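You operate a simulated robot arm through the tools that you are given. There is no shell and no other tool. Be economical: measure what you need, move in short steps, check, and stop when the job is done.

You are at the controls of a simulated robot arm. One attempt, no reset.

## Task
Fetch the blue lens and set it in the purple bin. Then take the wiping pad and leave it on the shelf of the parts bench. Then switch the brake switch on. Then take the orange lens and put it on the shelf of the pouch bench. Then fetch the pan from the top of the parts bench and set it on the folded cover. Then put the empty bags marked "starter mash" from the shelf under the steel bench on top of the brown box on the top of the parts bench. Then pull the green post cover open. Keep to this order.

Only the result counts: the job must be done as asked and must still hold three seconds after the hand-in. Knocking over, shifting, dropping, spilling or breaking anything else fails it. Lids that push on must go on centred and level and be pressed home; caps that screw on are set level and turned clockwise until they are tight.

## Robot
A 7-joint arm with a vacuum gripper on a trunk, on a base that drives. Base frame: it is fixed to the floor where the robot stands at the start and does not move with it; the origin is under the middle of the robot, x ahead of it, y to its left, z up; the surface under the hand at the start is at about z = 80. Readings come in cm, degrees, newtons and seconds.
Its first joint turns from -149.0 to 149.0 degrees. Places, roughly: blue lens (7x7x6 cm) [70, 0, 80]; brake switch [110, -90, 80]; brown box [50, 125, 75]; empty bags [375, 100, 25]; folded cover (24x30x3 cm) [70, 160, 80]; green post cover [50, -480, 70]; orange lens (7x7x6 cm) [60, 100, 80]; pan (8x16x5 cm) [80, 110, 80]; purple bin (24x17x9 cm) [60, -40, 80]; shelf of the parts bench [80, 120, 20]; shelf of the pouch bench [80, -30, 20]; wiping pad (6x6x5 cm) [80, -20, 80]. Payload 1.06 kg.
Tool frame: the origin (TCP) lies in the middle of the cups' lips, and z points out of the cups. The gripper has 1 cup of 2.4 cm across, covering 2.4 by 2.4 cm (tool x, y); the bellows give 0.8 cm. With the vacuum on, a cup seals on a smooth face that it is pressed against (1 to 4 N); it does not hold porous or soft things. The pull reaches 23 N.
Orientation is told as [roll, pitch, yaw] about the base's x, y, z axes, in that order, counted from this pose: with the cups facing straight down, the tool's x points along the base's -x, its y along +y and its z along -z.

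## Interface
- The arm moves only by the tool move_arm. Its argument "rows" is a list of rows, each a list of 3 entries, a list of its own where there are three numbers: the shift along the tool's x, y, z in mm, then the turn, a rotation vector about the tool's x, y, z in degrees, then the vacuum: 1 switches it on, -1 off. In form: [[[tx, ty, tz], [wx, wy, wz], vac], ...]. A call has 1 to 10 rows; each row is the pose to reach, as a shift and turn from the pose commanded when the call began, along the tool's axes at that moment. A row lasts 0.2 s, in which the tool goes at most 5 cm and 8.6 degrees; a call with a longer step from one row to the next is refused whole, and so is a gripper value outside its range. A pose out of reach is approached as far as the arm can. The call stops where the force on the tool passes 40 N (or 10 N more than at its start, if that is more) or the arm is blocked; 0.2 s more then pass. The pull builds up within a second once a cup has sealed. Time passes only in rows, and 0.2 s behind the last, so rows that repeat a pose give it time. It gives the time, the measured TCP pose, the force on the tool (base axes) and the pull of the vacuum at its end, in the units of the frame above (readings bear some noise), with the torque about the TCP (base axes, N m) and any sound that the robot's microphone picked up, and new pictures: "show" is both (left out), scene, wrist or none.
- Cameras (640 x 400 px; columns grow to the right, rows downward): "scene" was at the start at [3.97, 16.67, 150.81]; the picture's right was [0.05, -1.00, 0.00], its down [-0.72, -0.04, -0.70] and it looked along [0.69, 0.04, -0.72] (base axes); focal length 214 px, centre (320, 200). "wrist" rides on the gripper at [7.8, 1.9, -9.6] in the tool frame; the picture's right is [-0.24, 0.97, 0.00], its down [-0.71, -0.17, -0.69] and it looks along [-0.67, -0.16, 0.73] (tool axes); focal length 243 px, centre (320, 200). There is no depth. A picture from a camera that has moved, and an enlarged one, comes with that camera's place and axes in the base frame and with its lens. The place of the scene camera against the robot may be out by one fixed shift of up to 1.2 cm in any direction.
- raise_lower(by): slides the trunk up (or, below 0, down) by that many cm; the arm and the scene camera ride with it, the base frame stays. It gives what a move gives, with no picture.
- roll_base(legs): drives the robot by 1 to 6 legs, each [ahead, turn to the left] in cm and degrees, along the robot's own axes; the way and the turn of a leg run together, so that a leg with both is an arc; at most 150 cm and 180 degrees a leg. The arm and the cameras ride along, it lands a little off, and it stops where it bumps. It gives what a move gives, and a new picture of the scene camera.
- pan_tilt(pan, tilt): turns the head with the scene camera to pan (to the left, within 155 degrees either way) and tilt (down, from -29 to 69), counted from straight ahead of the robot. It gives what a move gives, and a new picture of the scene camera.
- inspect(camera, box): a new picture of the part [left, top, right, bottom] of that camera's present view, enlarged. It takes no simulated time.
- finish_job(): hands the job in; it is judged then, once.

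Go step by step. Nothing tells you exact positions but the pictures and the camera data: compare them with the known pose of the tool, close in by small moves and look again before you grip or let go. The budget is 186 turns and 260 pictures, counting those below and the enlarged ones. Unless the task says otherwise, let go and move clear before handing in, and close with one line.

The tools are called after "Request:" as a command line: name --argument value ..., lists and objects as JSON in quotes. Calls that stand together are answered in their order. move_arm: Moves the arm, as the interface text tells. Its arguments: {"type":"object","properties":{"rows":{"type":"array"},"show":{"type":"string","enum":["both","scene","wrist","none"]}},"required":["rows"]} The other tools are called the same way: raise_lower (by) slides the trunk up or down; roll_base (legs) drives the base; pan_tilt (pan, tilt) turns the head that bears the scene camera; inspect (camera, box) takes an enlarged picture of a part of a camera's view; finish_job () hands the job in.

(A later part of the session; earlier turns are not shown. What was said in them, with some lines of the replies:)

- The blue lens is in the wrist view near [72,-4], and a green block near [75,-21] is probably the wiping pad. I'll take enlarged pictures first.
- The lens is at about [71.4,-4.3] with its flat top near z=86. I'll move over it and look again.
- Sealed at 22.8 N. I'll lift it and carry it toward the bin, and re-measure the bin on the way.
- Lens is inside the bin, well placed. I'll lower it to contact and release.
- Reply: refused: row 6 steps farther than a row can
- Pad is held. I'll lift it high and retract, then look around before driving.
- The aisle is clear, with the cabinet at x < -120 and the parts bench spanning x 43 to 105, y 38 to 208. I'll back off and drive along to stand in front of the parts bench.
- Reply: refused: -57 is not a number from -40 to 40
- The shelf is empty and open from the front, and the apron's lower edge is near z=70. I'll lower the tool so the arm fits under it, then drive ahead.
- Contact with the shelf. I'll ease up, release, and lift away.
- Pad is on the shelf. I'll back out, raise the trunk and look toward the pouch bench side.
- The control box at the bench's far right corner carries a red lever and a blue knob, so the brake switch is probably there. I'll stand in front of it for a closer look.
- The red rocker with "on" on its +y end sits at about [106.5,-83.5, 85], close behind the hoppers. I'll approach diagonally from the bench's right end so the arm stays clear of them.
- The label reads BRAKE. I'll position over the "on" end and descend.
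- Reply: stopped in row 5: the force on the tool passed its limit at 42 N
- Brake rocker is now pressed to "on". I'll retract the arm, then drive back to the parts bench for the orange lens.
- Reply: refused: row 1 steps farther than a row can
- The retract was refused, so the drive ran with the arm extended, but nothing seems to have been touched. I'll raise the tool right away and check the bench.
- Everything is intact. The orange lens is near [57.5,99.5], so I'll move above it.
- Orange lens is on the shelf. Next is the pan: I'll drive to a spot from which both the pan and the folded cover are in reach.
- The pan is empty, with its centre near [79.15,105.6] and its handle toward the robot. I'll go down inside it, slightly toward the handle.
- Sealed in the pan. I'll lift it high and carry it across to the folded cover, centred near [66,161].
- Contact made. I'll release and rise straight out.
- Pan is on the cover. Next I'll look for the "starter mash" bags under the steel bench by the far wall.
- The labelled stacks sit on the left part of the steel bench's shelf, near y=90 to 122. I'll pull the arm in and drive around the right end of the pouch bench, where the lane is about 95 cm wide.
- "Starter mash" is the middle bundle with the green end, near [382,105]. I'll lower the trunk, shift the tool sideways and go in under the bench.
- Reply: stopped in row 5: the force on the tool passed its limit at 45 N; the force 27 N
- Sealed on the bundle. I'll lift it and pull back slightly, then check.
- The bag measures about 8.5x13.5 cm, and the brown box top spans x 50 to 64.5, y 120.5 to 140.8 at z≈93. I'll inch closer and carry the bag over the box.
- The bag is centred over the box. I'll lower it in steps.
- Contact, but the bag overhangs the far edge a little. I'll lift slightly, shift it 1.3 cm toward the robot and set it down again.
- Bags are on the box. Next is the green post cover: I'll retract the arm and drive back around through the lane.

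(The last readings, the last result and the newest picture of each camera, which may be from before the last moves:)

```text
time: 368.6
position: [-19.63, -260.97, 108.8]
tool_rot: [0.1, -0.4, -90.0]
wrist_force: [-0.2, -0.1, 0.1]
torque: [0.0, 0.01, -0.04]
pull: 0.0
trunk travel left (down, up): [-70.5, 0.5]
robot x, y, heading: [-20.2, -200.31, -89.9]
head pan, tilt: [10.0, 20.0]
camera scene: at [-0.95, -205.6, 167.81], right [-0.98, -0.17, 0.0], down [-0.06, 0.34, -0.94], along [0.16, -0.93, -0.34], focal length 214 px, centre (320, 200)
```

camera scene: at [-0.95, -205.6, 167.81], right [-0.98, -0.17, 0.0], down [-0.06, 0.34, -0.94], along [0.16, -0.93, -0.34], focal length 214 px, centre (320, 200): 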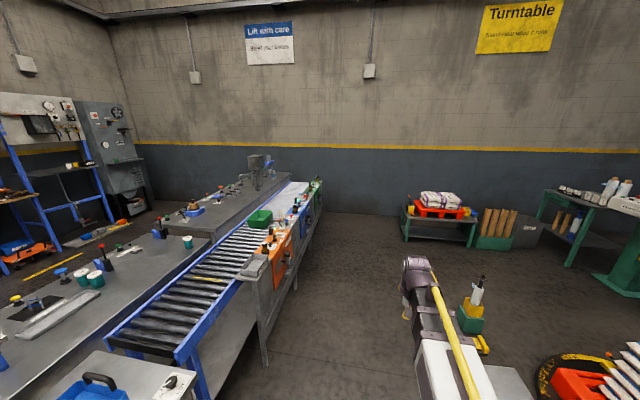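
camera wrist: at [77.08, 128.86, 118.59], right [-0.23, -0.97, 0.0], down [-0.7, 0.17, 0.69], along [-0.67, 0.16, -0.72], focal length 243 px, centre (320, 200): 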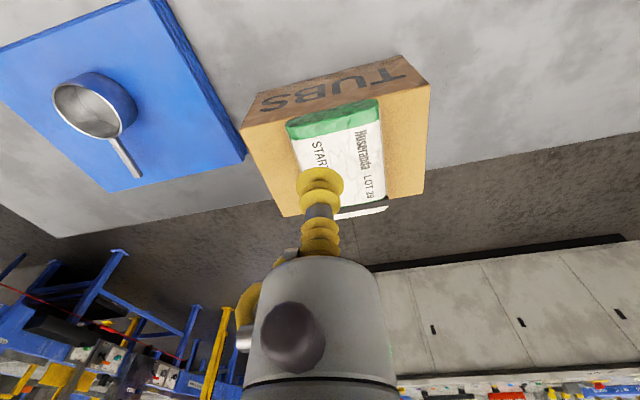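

Request:
inspect --camera "scene" --box '[220, 150, 360, 310]'

```text
2.50 times, centred on (290, 230) of scene
camera zoom: at [-0.95, -205.6, 167.81], right [-0.98, -0.17, 0.0], down [-0.06, 0.34, -0.94], along [0.16, -0.93, -0.34], focal length 536 px, centre (395, 125)
```

zoom: 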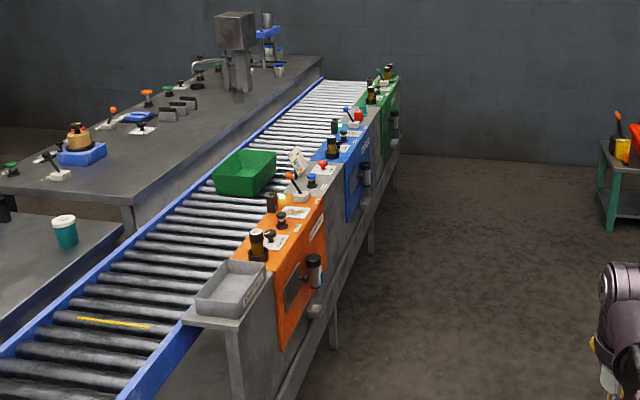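

The green post is the third housing along the conveyor's side, facing -x at about y=-480. I'll drive alongside it and look.

Request:
roll_base --legs '[[0, -3], [150, 0], [100, 0], [0, 3]]'

Request:
pan_tilt --pan 60 --tilt 35

```text
time: 381.7
position: [-35.17, -511.97, 108.89]
tool_rot: [0.1, -0.4, -90.9]
wrist_force: [1.0, -0.4, 0.2]
torque: [0.02, 0.01, -0.01]
pull: 0.0
trunk travel left (down, up): [-70.5, 0.5]
robot x, y, heading: [-35.02, -451.18, -90.9]
head pan, tilt: [10.0, 20.0]
camera scene: at [-15.61, -456.86, 167.81], right [-0.99, -0.16, 0.0], down [-0.05, 0.34, -0.94], along [0.15, -0.93, -0.34], focal length 214 px, centre (320, 200)
```

scene: 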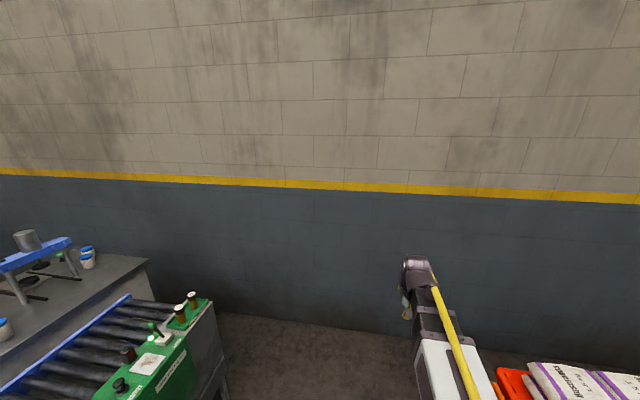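

```text
time: 382.9
position: [-35.15, -511.93, 108.89]
tool_rot: [0.1, -0.4, -90.9]
wrist_force: [-0.9, -0.8, 0.1]
torque: [-0.02, -0.02, 0.0]
pull: 0.2
trunk travel left (down, up): [-70.5, 0.5]
robot x, y, heading: [-34.55, -451.01, -91.1]
head pan, tilt: [60.0, 35.0]
camera scene: at [-9.55, -452.2, 165.43], right [-0.51, -0.86, 0.0], down [-0.49, 0.29, -0.82], along [0.7, -0.42, -0.57], focal length 214 px, centre (320, 200)
```

scene: 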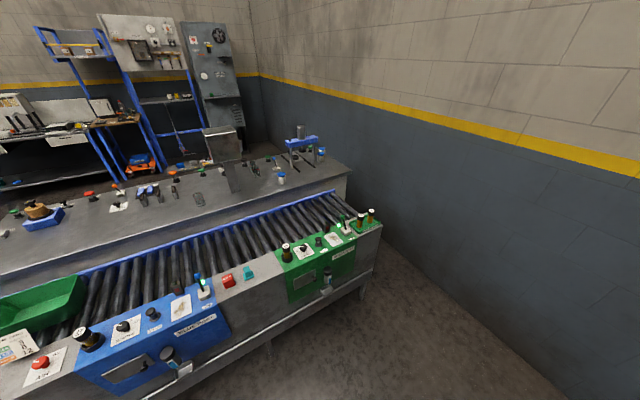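

Request:
inspect --camera "scene" --box '[260, 200, 400, 310]'

```text
3.64 times, centred on (330, 255) of scene
camera zoom: at [-9.55, -452.2, 165.43], right [-0.51, -0.86, 0.0], down [-0.49, 0.29, -0.82], along [0.7, -0.42, -0.57], focal length 780 px, centre (284, 0)
```

zoom: 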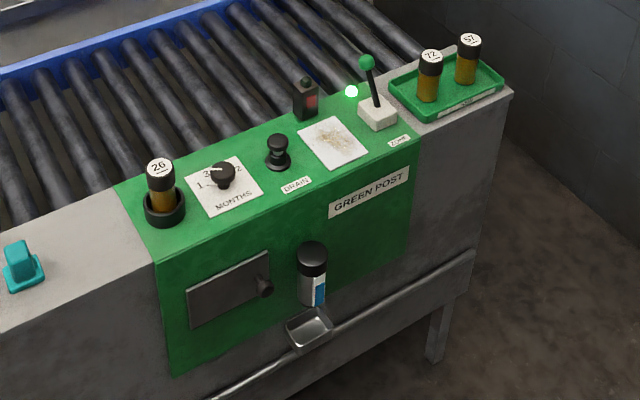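

The green post cover is a dark door at y -473 to -486, z 66 to 76, in the plane x≈50, with a knob near its right (-y) edge. I'll move in front of it and look face-on.

Request:
roll_base --legs '[[28, 0], [0, 91]]'

Request:
raise_lower --by -38

Request:
pan_tilt --pan -10 --tilt 35

```text
time: 388.7
position: [25.81, -478.32, 108.87]
tool_rot: [0.0, -0.4, 0.4]
wrist_force: [1.1, 0.0, -0.7]
torque: [0.0, 0.0, 0.03]
pull: 0.1
trunk travel left (down, up): [-70.5, 0.5]
robot x, y, heading: [-34.95, -479.34, 0.4]
head pan, tilt: [60.0, 35.0]
camera scene: at [-34.85, -455.3, 165.42], right [0.87, -0.49, 0.0], down [-0.28, -0.5, -0.82], along [0.4, 0.71, -0.57], focal length 214 px, centre (320, 200)
```

scene: 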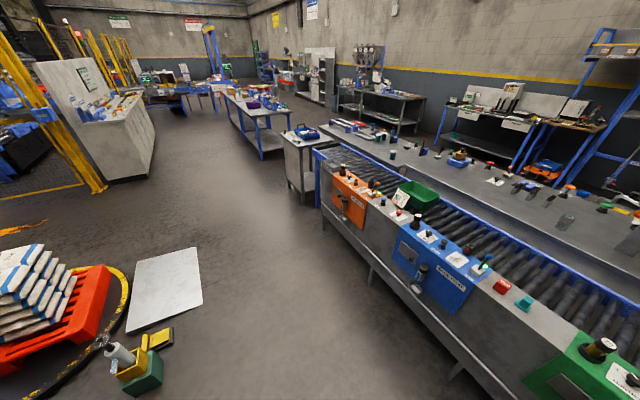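

```text
time: 392.4
position: [25.9, -478.31, 70.82]
tool_rot: [0.1, -0.5, 0.4]
wrist_force: [0.1, 1.2, -0.1]
torque: [0.02, -0.02, 0.01]
pull: 0.0
trunk travel left (down, up): [-32.5, 38.5]
robot x, y, heading: [-35.0, -479.4, 0.3]
head pan, tilt: [60.0, 35.0]
```

```text
time: 393.8
position: [25.97, -478.45, 70.89]
tool_rot: [0.2, -0.5, 0.3]
wrist_force: [-0.5, -0.1, -0.3]
torque: [-0.03, 0.0, 0.0]
pull: 0.0
trunk travel left (down, up): [-32.5, 38.5]
robot x, y, heading: [-35.14, -479.01, 0.4]
head pan, tilt: [-10.0, 35.0]
camera scene: at [-30.5, -464.43, 127.43], right [-0.17, -0.99, 0.0], down [-0.57, 0.09, -0.82], along [0.81, -0.14, -0.57], focal length 214 px, centre (320, 200)
```

scene: 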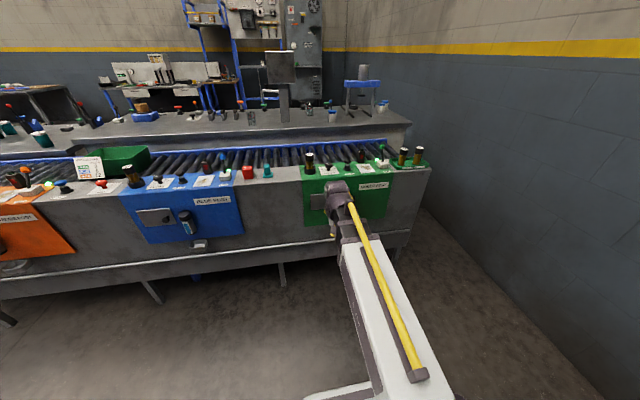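

I'll turn the tool to face the panel (+x) while moving it a little forward.

Request:
move_arm --rows '[[[-14, 0, -8], [0, -8.5, 0], -1], [[-28, 0, -16], [0, -17, 0], -1], [[-42, 0, -24], [0, -25.5, 0], -1], [[-56, 0, -32], [0, -34, 0], -1], [[-70, 0, -40], [0, -42.5, 0], -1], [[-84, 0, -48], [0, -51, 0], -1], [[-98, 0, -56], [0, -59.5, 0], -1], [[-112, 0, -64], [0, -68, 0], -1], [[-126, 0, -72], [0, -76.5, 0], -1], [[-140, 0, -80], [0, -85, 0], -1]]'

```text
time: 396.0
position: [39.79, -478.4, 78.92]
tool_rot: [1.7, -85.6, -1.2]
wrist_force: [0.4, 0.5, -0.9]
torque: [0.0, 0.0, 0.0]
pull: 0.0
trunk travel left (down, up): [-32.5, 38.5]
robot x, y, heading: [-35.21, -479.25, 0.2]
head pan, tilt: [-10.0, 35.0]
camera scene: at [-30.52, -464.43, 127.43], right [-0.17, -0.99, 0.0], down [-0.57, 0.1, -0.82], along [0.81, -0.14, -0.57], focal length 214 px, centre (320, 200)
camera wrist: at [29.51, -476.45, 71.94], right [0.01, 0.97, 0.24], down [-0.63, -0.18, 0.76], along [0.78, -0.16, 0.61], focal length 243 px, centre (320, 200)
```

scene: 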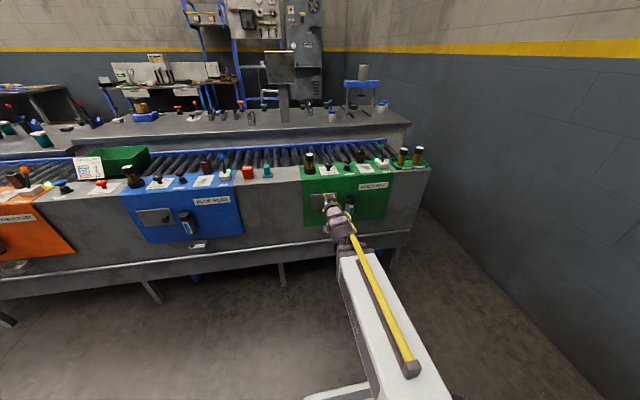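
wrist: 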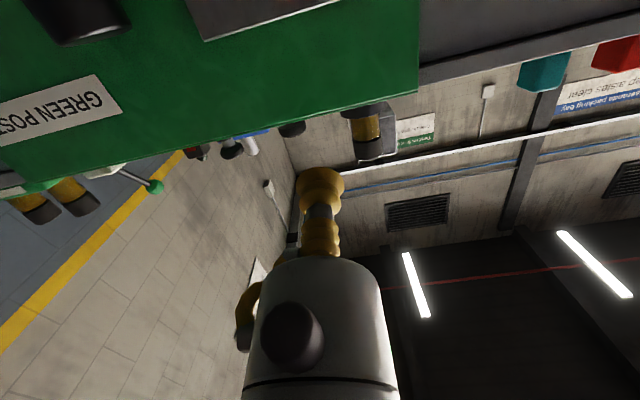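

Request:
move_arm --rows '[[[38, -10, 0], [0, -2.2, 0], -1], [[77, -20, 0], [0, -4.4, 0], -1], [[77, -20, 0], [0, -4.4, 0], -1]]' --show "wrist"

Request:
inspect --camera "scene" --box '[280, 140, 410, 250]'

```text
time: 396.8
position: [39.21, -480.35, 71.28]
tool_rot: [79.1, -89.8, -78.7]
wrist_force: [-0.9, 0.4, -0.3]
torque: [0.02, -0.01, 0.01]
pull: 0.1
trunk travel left (down, up): [-32.5, 38.5]
robot x, y, heading: [-35.18, -479.42, 0.0]
head pan, tilt: [-10.0, 35.0]
camera wrist: at [29.45, -478.43, 63.48], right [-0.01, 0.97, 0.24], down [-0.68, -0.18, 0.71], along [0.73, -0.16, 0.67], focal length 243 px, centre (320, 200)
```

wrist: 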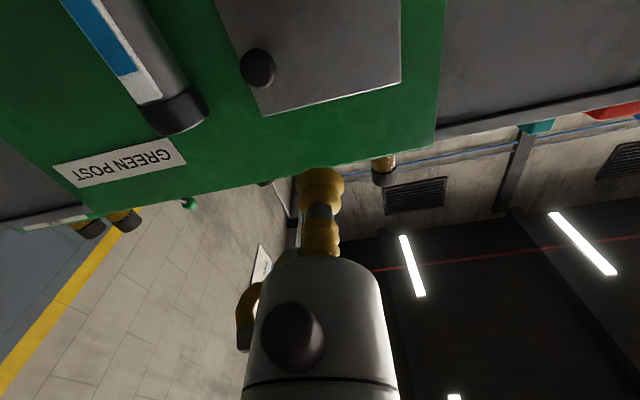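

```text
3.64 times, centred on (345, 195) of scene
camera zoom: at [-30.51, -464.43, 127.43], right [-0.17, -0.99, 0.0], down [-0.57, 0.1, -0.82], along [0.81, -0.14, -0.57], focal length 780 px, centre (229, 218)
```

zoom: 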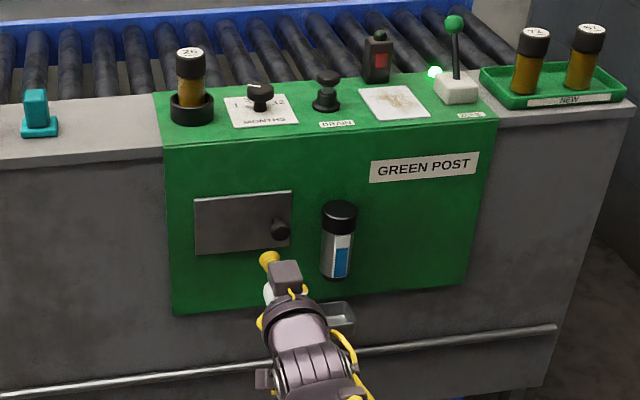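

The plate spans y -473.4 to -485.3, z 63.5 to 72, with the knob near y=-484. I'll put the cup on the plate just left of the knob.

Request:
move_arm --rows '[[[35, 0, 0], [0, 0, 0], -1], [[35, 0, 35], [0, 0, 0], -1], [[35, 0, 65], [0, 0, 0], -1], [[35, 0, 65], [0, 0, 0], -1]]'

Request:
inspect --camera "scene" --box '[280, 140, 410, 250]'

```text
time: 397.8
position: [45.77, -480.15, 67.86]
tool_rot: [60.1, -89.8, -59.6]
wrist_force: [-1.0, -0.7, -0.8]
torque: [0.03, -0.01, 0.0]
pull: 0.0
trunk travel left (down, up): [-32.5, 38.5]
robot x, y, heading: [-35.08, -478.95, 0.4]
head pan, tilt: [-10.0, 35.0]
camera scene: at [-30.51, -464.43, 127.43], right [-0.17, -0.99, 0.0], down [-0.57, 0.1, -0.82], along [0.81, -0.14, -0.57], focal length 214 px, centre (320, 200)
camera wrist: at [36.03, -478.37, 60.02], right [-0.01, 0.97, 0.24], down [-0.68, -0.18, 0.71], along [0.73, -0.16, 0.66], focal length 243 px, centre (320, 200)
```

scene: 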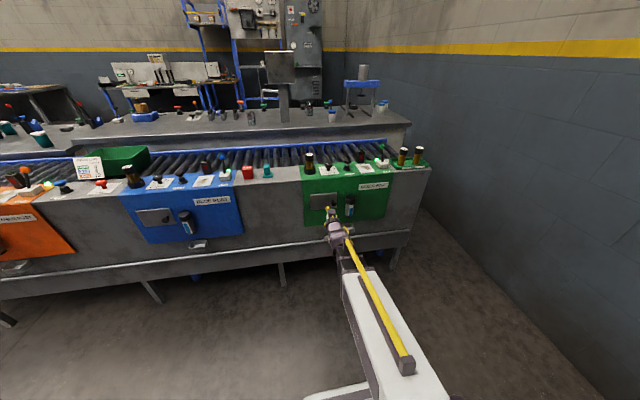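
wrist: 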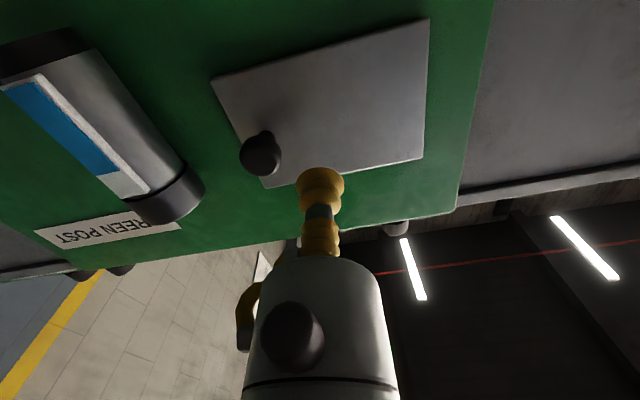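

```text
3.64 times, centred on (345, 195) of scene
camera zoom: at [-30.51, -464.43, 127.43], right [-0.17, -0.99, 0.0], down [-0.57, 0.1, -0.82], along [0.81, -0.14, -0.57], focal length 780 px, centre (229, 218)
```

zoom: 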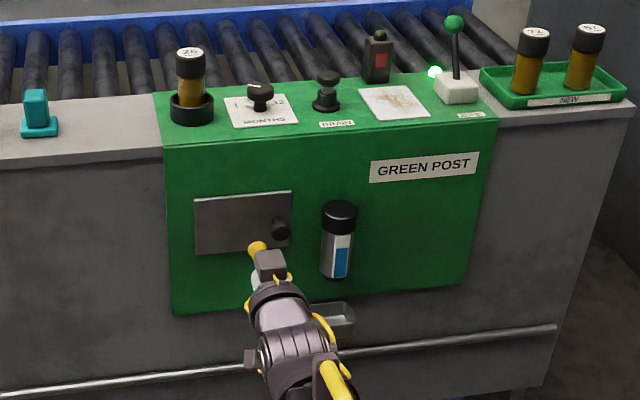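

Request:
move_arm --rows '[[[0, -4, 30], [0, 0, 0], 1], [[0, -4, 50], [0, 0, 0], 1], [[0, -4, 56], [0, 0, 0], 1], [[0, -4, 59], [0, 0, 0], 1], [[0, -4, 59], [0, 0, 0], 1]]' --show "wrist"

```text
time: 399.0
position: [51.55, -480.52, 67.83]
tool_rot: [56.1, -89.7, -55.9]
wrist_force: [2.9, -0.5, -0.3]
torque: [0.03, 0.0, -0.14]
pull: 23.0
trunk travel left (down, up): [-32.5, 38.5]
robot x, y, heading: [-34.93, -479.1, 0.7]
head pan, tilt: [-10.0, 35.0]
camera wrist: at [41.96, -478.71, 60.01], right [-0.01, 0.97, 0.24], down [-0.68, -0.18, 0.71], along [0.73, -0.16, 0.66], focal length 243 px, centre (320, 200)
```

wrist: 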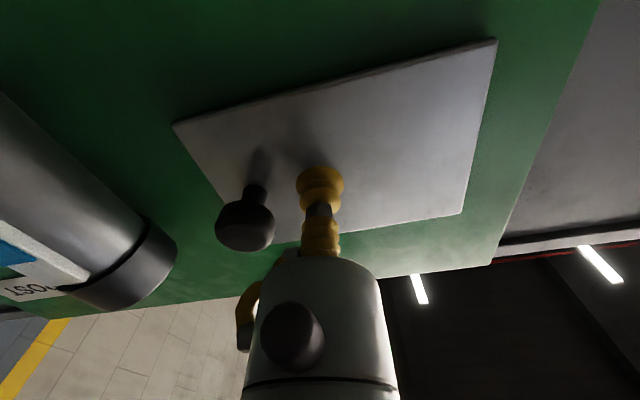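

Sealed on the door plate. I'll pull out a little along a hinge-on-the-left arc and check the response.

Request:
move_arm --rows '[[[0, 0, -3], [0, 0, 0], 1], [[0, 0.3, -6], [3, 0, 0], 1], [[0, 0.7, -10], [7.6, 0, 0], 1], [[0, 0.7, -10], [7.6, 0, 0], 1]]'

```text
time: 400.0
position: [50.73, -480.44, 67.71]
tool_rot: [49.0, -89.8, -56.1]
wrist_force: [0.6, 3.1, -1.2]
torque: [0.18, -0.02, 0.02]
pull: 22.9
trunk travel left (down, up): [-32.5, 38.5]
robot x, y, heading: [-35.15, -479.08, 0.7]
head pan, tilt: [-10.0, 35.0]
camera scene: at [-30.51, -464.41, 127.42], right [-0.17, -0.99, 0.0], down [-0.57, 0.1, -0.82], along [0.81, -0.14, -0.57], focal length 214 px, centre (320, 200)
camera wrist: at [41.22, -477.3, 60.01], right [0.12, 0.96, 0.24], down [-0.7, -0.09, 0.71], along [0.7, -0.25, 0.66], focal length 243 px, centre (320, 200)
```

scene: 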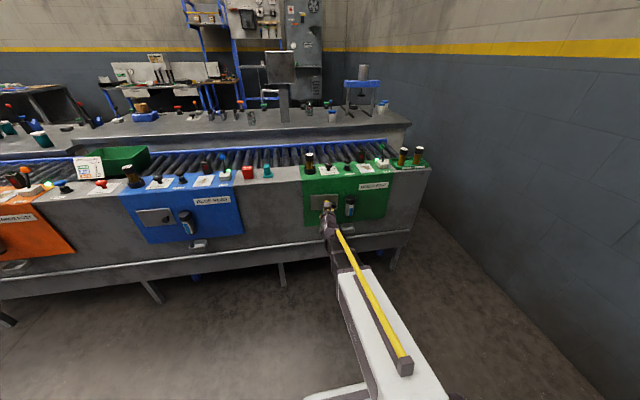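
wrist: 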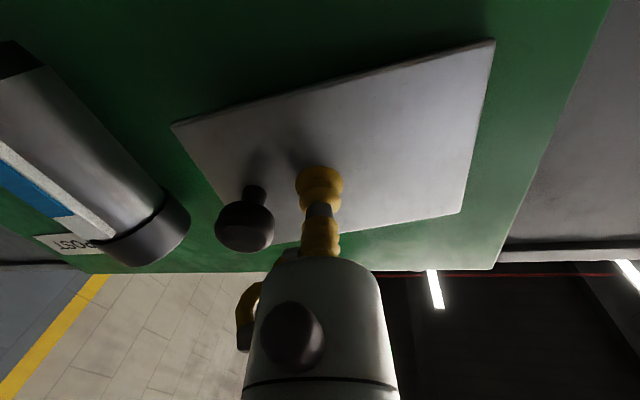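

The door follows on a left-hand hinge. I'll continue along the arc.

Request:
move_arm --rows '[[[0, 0.7, -10.4], [8, 0, 0], 1], [[0, 2.9, -20.7], [16, 0, 0], 1], [[0, 6.5, -30.5], [24, 0, 0], 1], [[0, 11.4, -39.7], [32, 0, 0], 1], [[0, 11.4, -39.7], [32, 0, 0], 1]]'

```text
time: 401.2
position: [46.89, -478.67, 67.65]
tool_rot: [-7.9, -89.9, -31.3]
wrist_force: [6.7, 6.9, -0.9]
torque: [-0.01, -0.05, -0.03]
pull: 22.5
trunk travel left (down, up): [-32.5, 38.5]
robot x, y, heading: [-35.11, -479.58, 0.4]
head pan, tilt: [-10.0, 35.0]
camera scene: at [-30.46, -464.37, 127.42], right [-0.17, -0.99, 0.0], down [-0.57, 0.09, -0.82], along [0.81, -0.14, -0.57], focal length 214 px, centre (320, 200)
camera wrist: at [40.53, -471.2, 59.99], right [0.61, 0.75, 0.23], down [-0.64, 0.3, 0.71], along [0.47, -0.59, 0.66], focal length 243 px, centre (320, 200)
```

scene: 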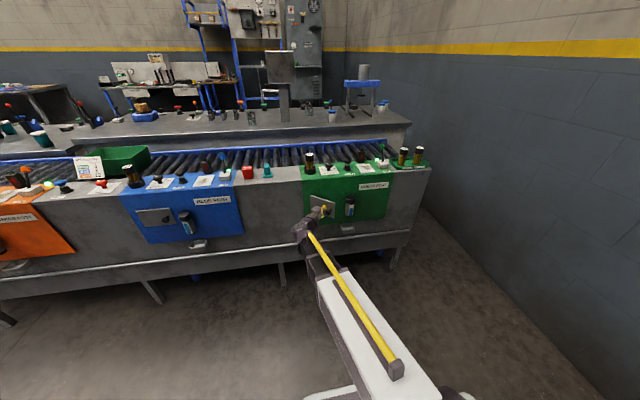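
wrist: 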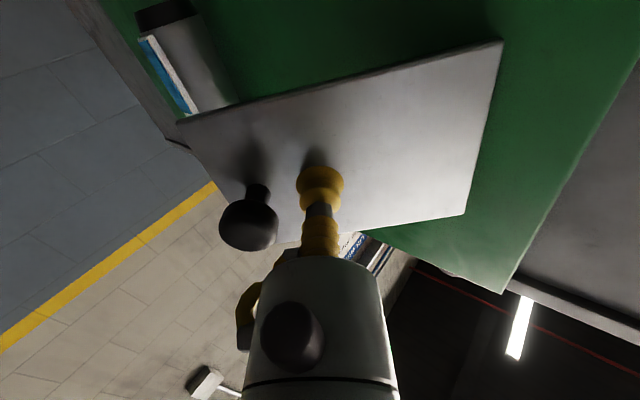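

Request:
move_arm --rows '[[[0, 1.2, -10], [8, 0, 0], 1], [[0, 3.8, -19.8], [16, 0, 0], 1], [[0, 7.2, -29.3], [24, 0, 0], 1], [[0, 11.9, -38.2], [32, 0, 0], 1], [[0, 17.8, -46.3], [40, 0, 0], 1], [[0, 17.8, -46.3], [40, 0, 0], 1]]'

```text
time: 402.6
position: [44.2, -474.63, 67.78]
tool_rot: [-31.9, -89.8, -47.4]
wrist_force: [-5.0, -0.2, -6.3]
torque: [-0.04, 0.02, 0.11]
pull: 23.4
trunk travel left (down, up): [-32.5, 38.5]
robot x, y, heading: [-35.33, -479.05, 0.4]
head pan, tilt: [-10.0, 35.0]
camera scene: at [-30.48, -464.41, 127.41], right [-0.17, -0.99, 0.0], down [-0.57, 0.1, -0.82], along [0.81, -0.14, -0.57], focal length 214 px, centre (320, 200)
camera wrist: at [44.24, -464.77, 60.01], right [0.96, 0.18, 0.23], down [-0.29, 0.64, 0.71], along [-0.02, -0.75, 0.66], focal length 243 px, centre (320, 200)
```

scene: 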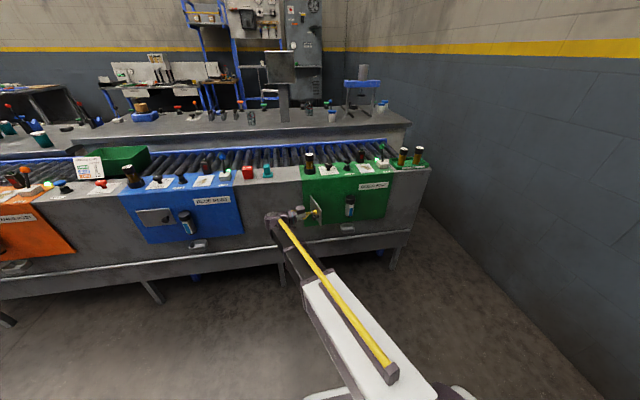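
wrist: 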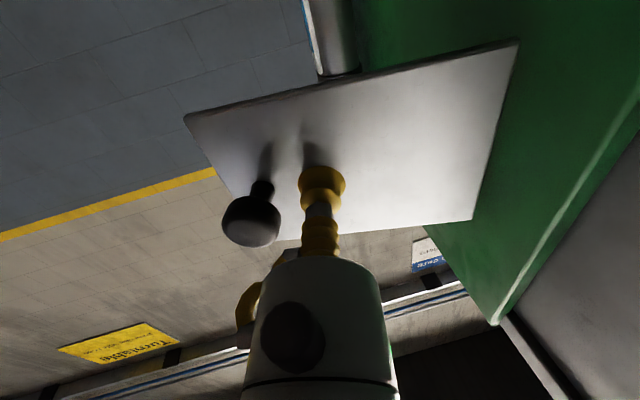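

The door is open about 79°. I'll go a few degrees further, then check it stays.

Request:
move_arm --rows '[[[0, 0.5, -6], [5, 0, 0], 1], [[0, 1, -10], [8, 0, 0], 1], [[0, 1, -10], [8, 0, 0], 1]]' --show "wrist"

```text
time: 403.4
position: [44.15, -473.56, 67.86]
tool_rot: [-26.9, -89.9, -60.5]
wrist_force: [-8.9, 1.8, -4.0]
torque: [-0.04, 0.04, 0.15]
pull: 22.7
trunk travel left (down, up): [-32.5, 38.5]
robot x, y, heading: [-34.85, -479.21, 0.3]
head pan, tilt: [-10.0, 35.0]
camera wrist: at [45.54, -463.83, 60.04], right [0.97, 0.05, 0.23], down [-0.2, 0.67, 0.71], along [-0.12, -0.74, 0.66], focal length 243 px, centre (320, 200)
```

wrist: 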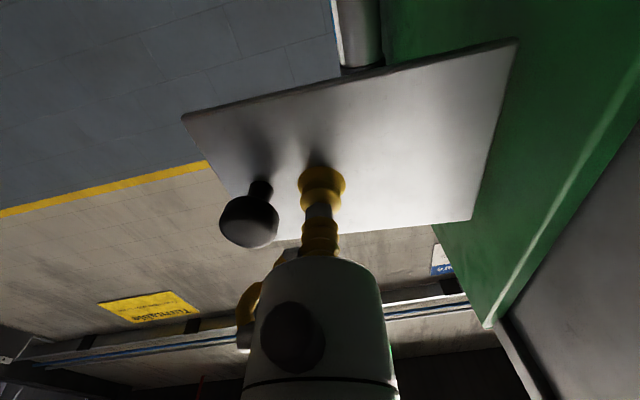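

Request:
move_arm --rows '[[[0, 0, 0], [0, 0, 0], -1], [[0, 0, 0], [0, 0, 0], -1], [[0, 0, 0], [0, 0, 0], -1], [[0, -1, -8], [0, 0, 0], -1], [[0, -5, -25], [0, 0, 0], -1], [[0, -30, -50], [0, 0, 0], -1], [[0, -70, -60], [0, 0, 0], -1], [[0, -110, -60], [0, 0, 0], -1], [[0, -150, -60], [0, 0, 0], -1], [[0, -180, -60], [0, 0, 0], -1]]'

Request:
inspect --camera "scene" --box '[270, 140, 400, 250]'

```text
time: 405.6
position: [25.97, -468.5, 67.83]
tool_rot: [-31.2, -89.8, -56.2]
wrist_force: [0.2, -0.9, 0.5]
torque: [0.0, 0.01, -0.05]
pull: 0.1
trunk travel left (down, up): [-32.5, 38.5]
robot x, y, heading: [-34.74, -479.21, 0.2]
head pan, tilt: [-10.0, 35.0]
camera scene: at [-30.49, -464.42, 127.42], right [-0.17, -0.99, 0.0], down [-0.57, 0.1, -0.82], along [0.81, -0.14, -0.57], focal length 214 px, centre (320, 200)
camera wrist: at [27.23, -458.91, 59.98], right [0.97, 0.05, 0.23], down [-0.2, 0.67, 0.71], along [-0.12, -0.74, 0.66], focal length 243 px, centre (320, 200)
```

scene: 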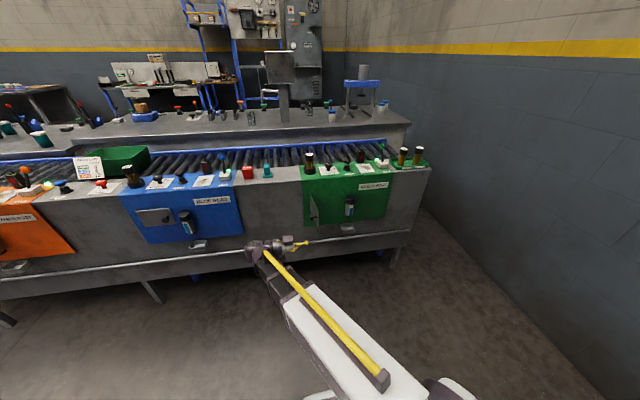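
wrist: 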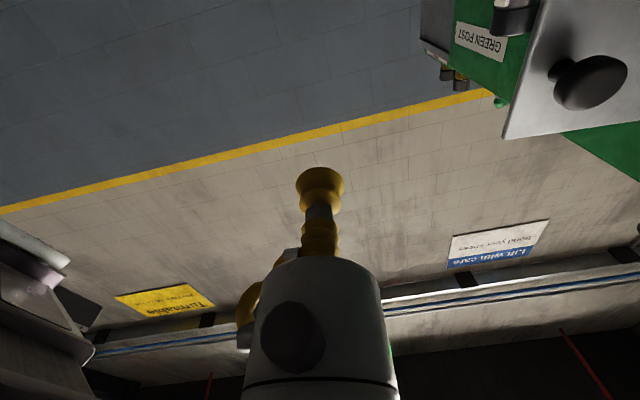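

```text
3.64 times, centred on (335, 195) of scene
camera zoom: at [-30.49, -464.42, 127.42], right [-0.17, -0.99, 0.0], down [-0.57, 0.1, -0.82], along [0.81, -0.14, -0.57], focal length 780 px, centre (266, 218)
```

zoom: 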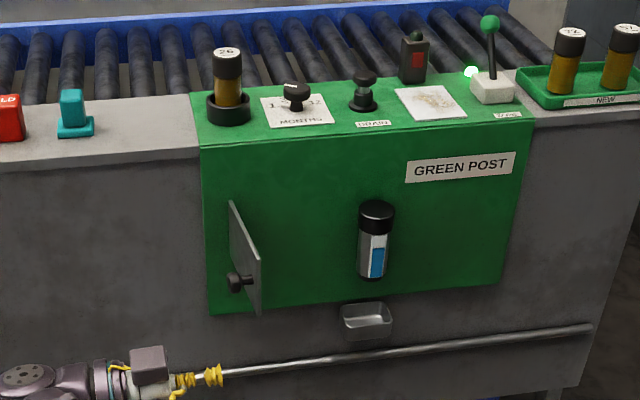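

The cover stands open at about 85° by itself and the arm is clear, so I'm handing in.

Request:
finish_job

```text
The job is handed in.
```

All seven steps are done in the order you gave, the arm is clear, and the job is handed in. The empty bags overhang the far edge of the brown box by about 1.5 cm.
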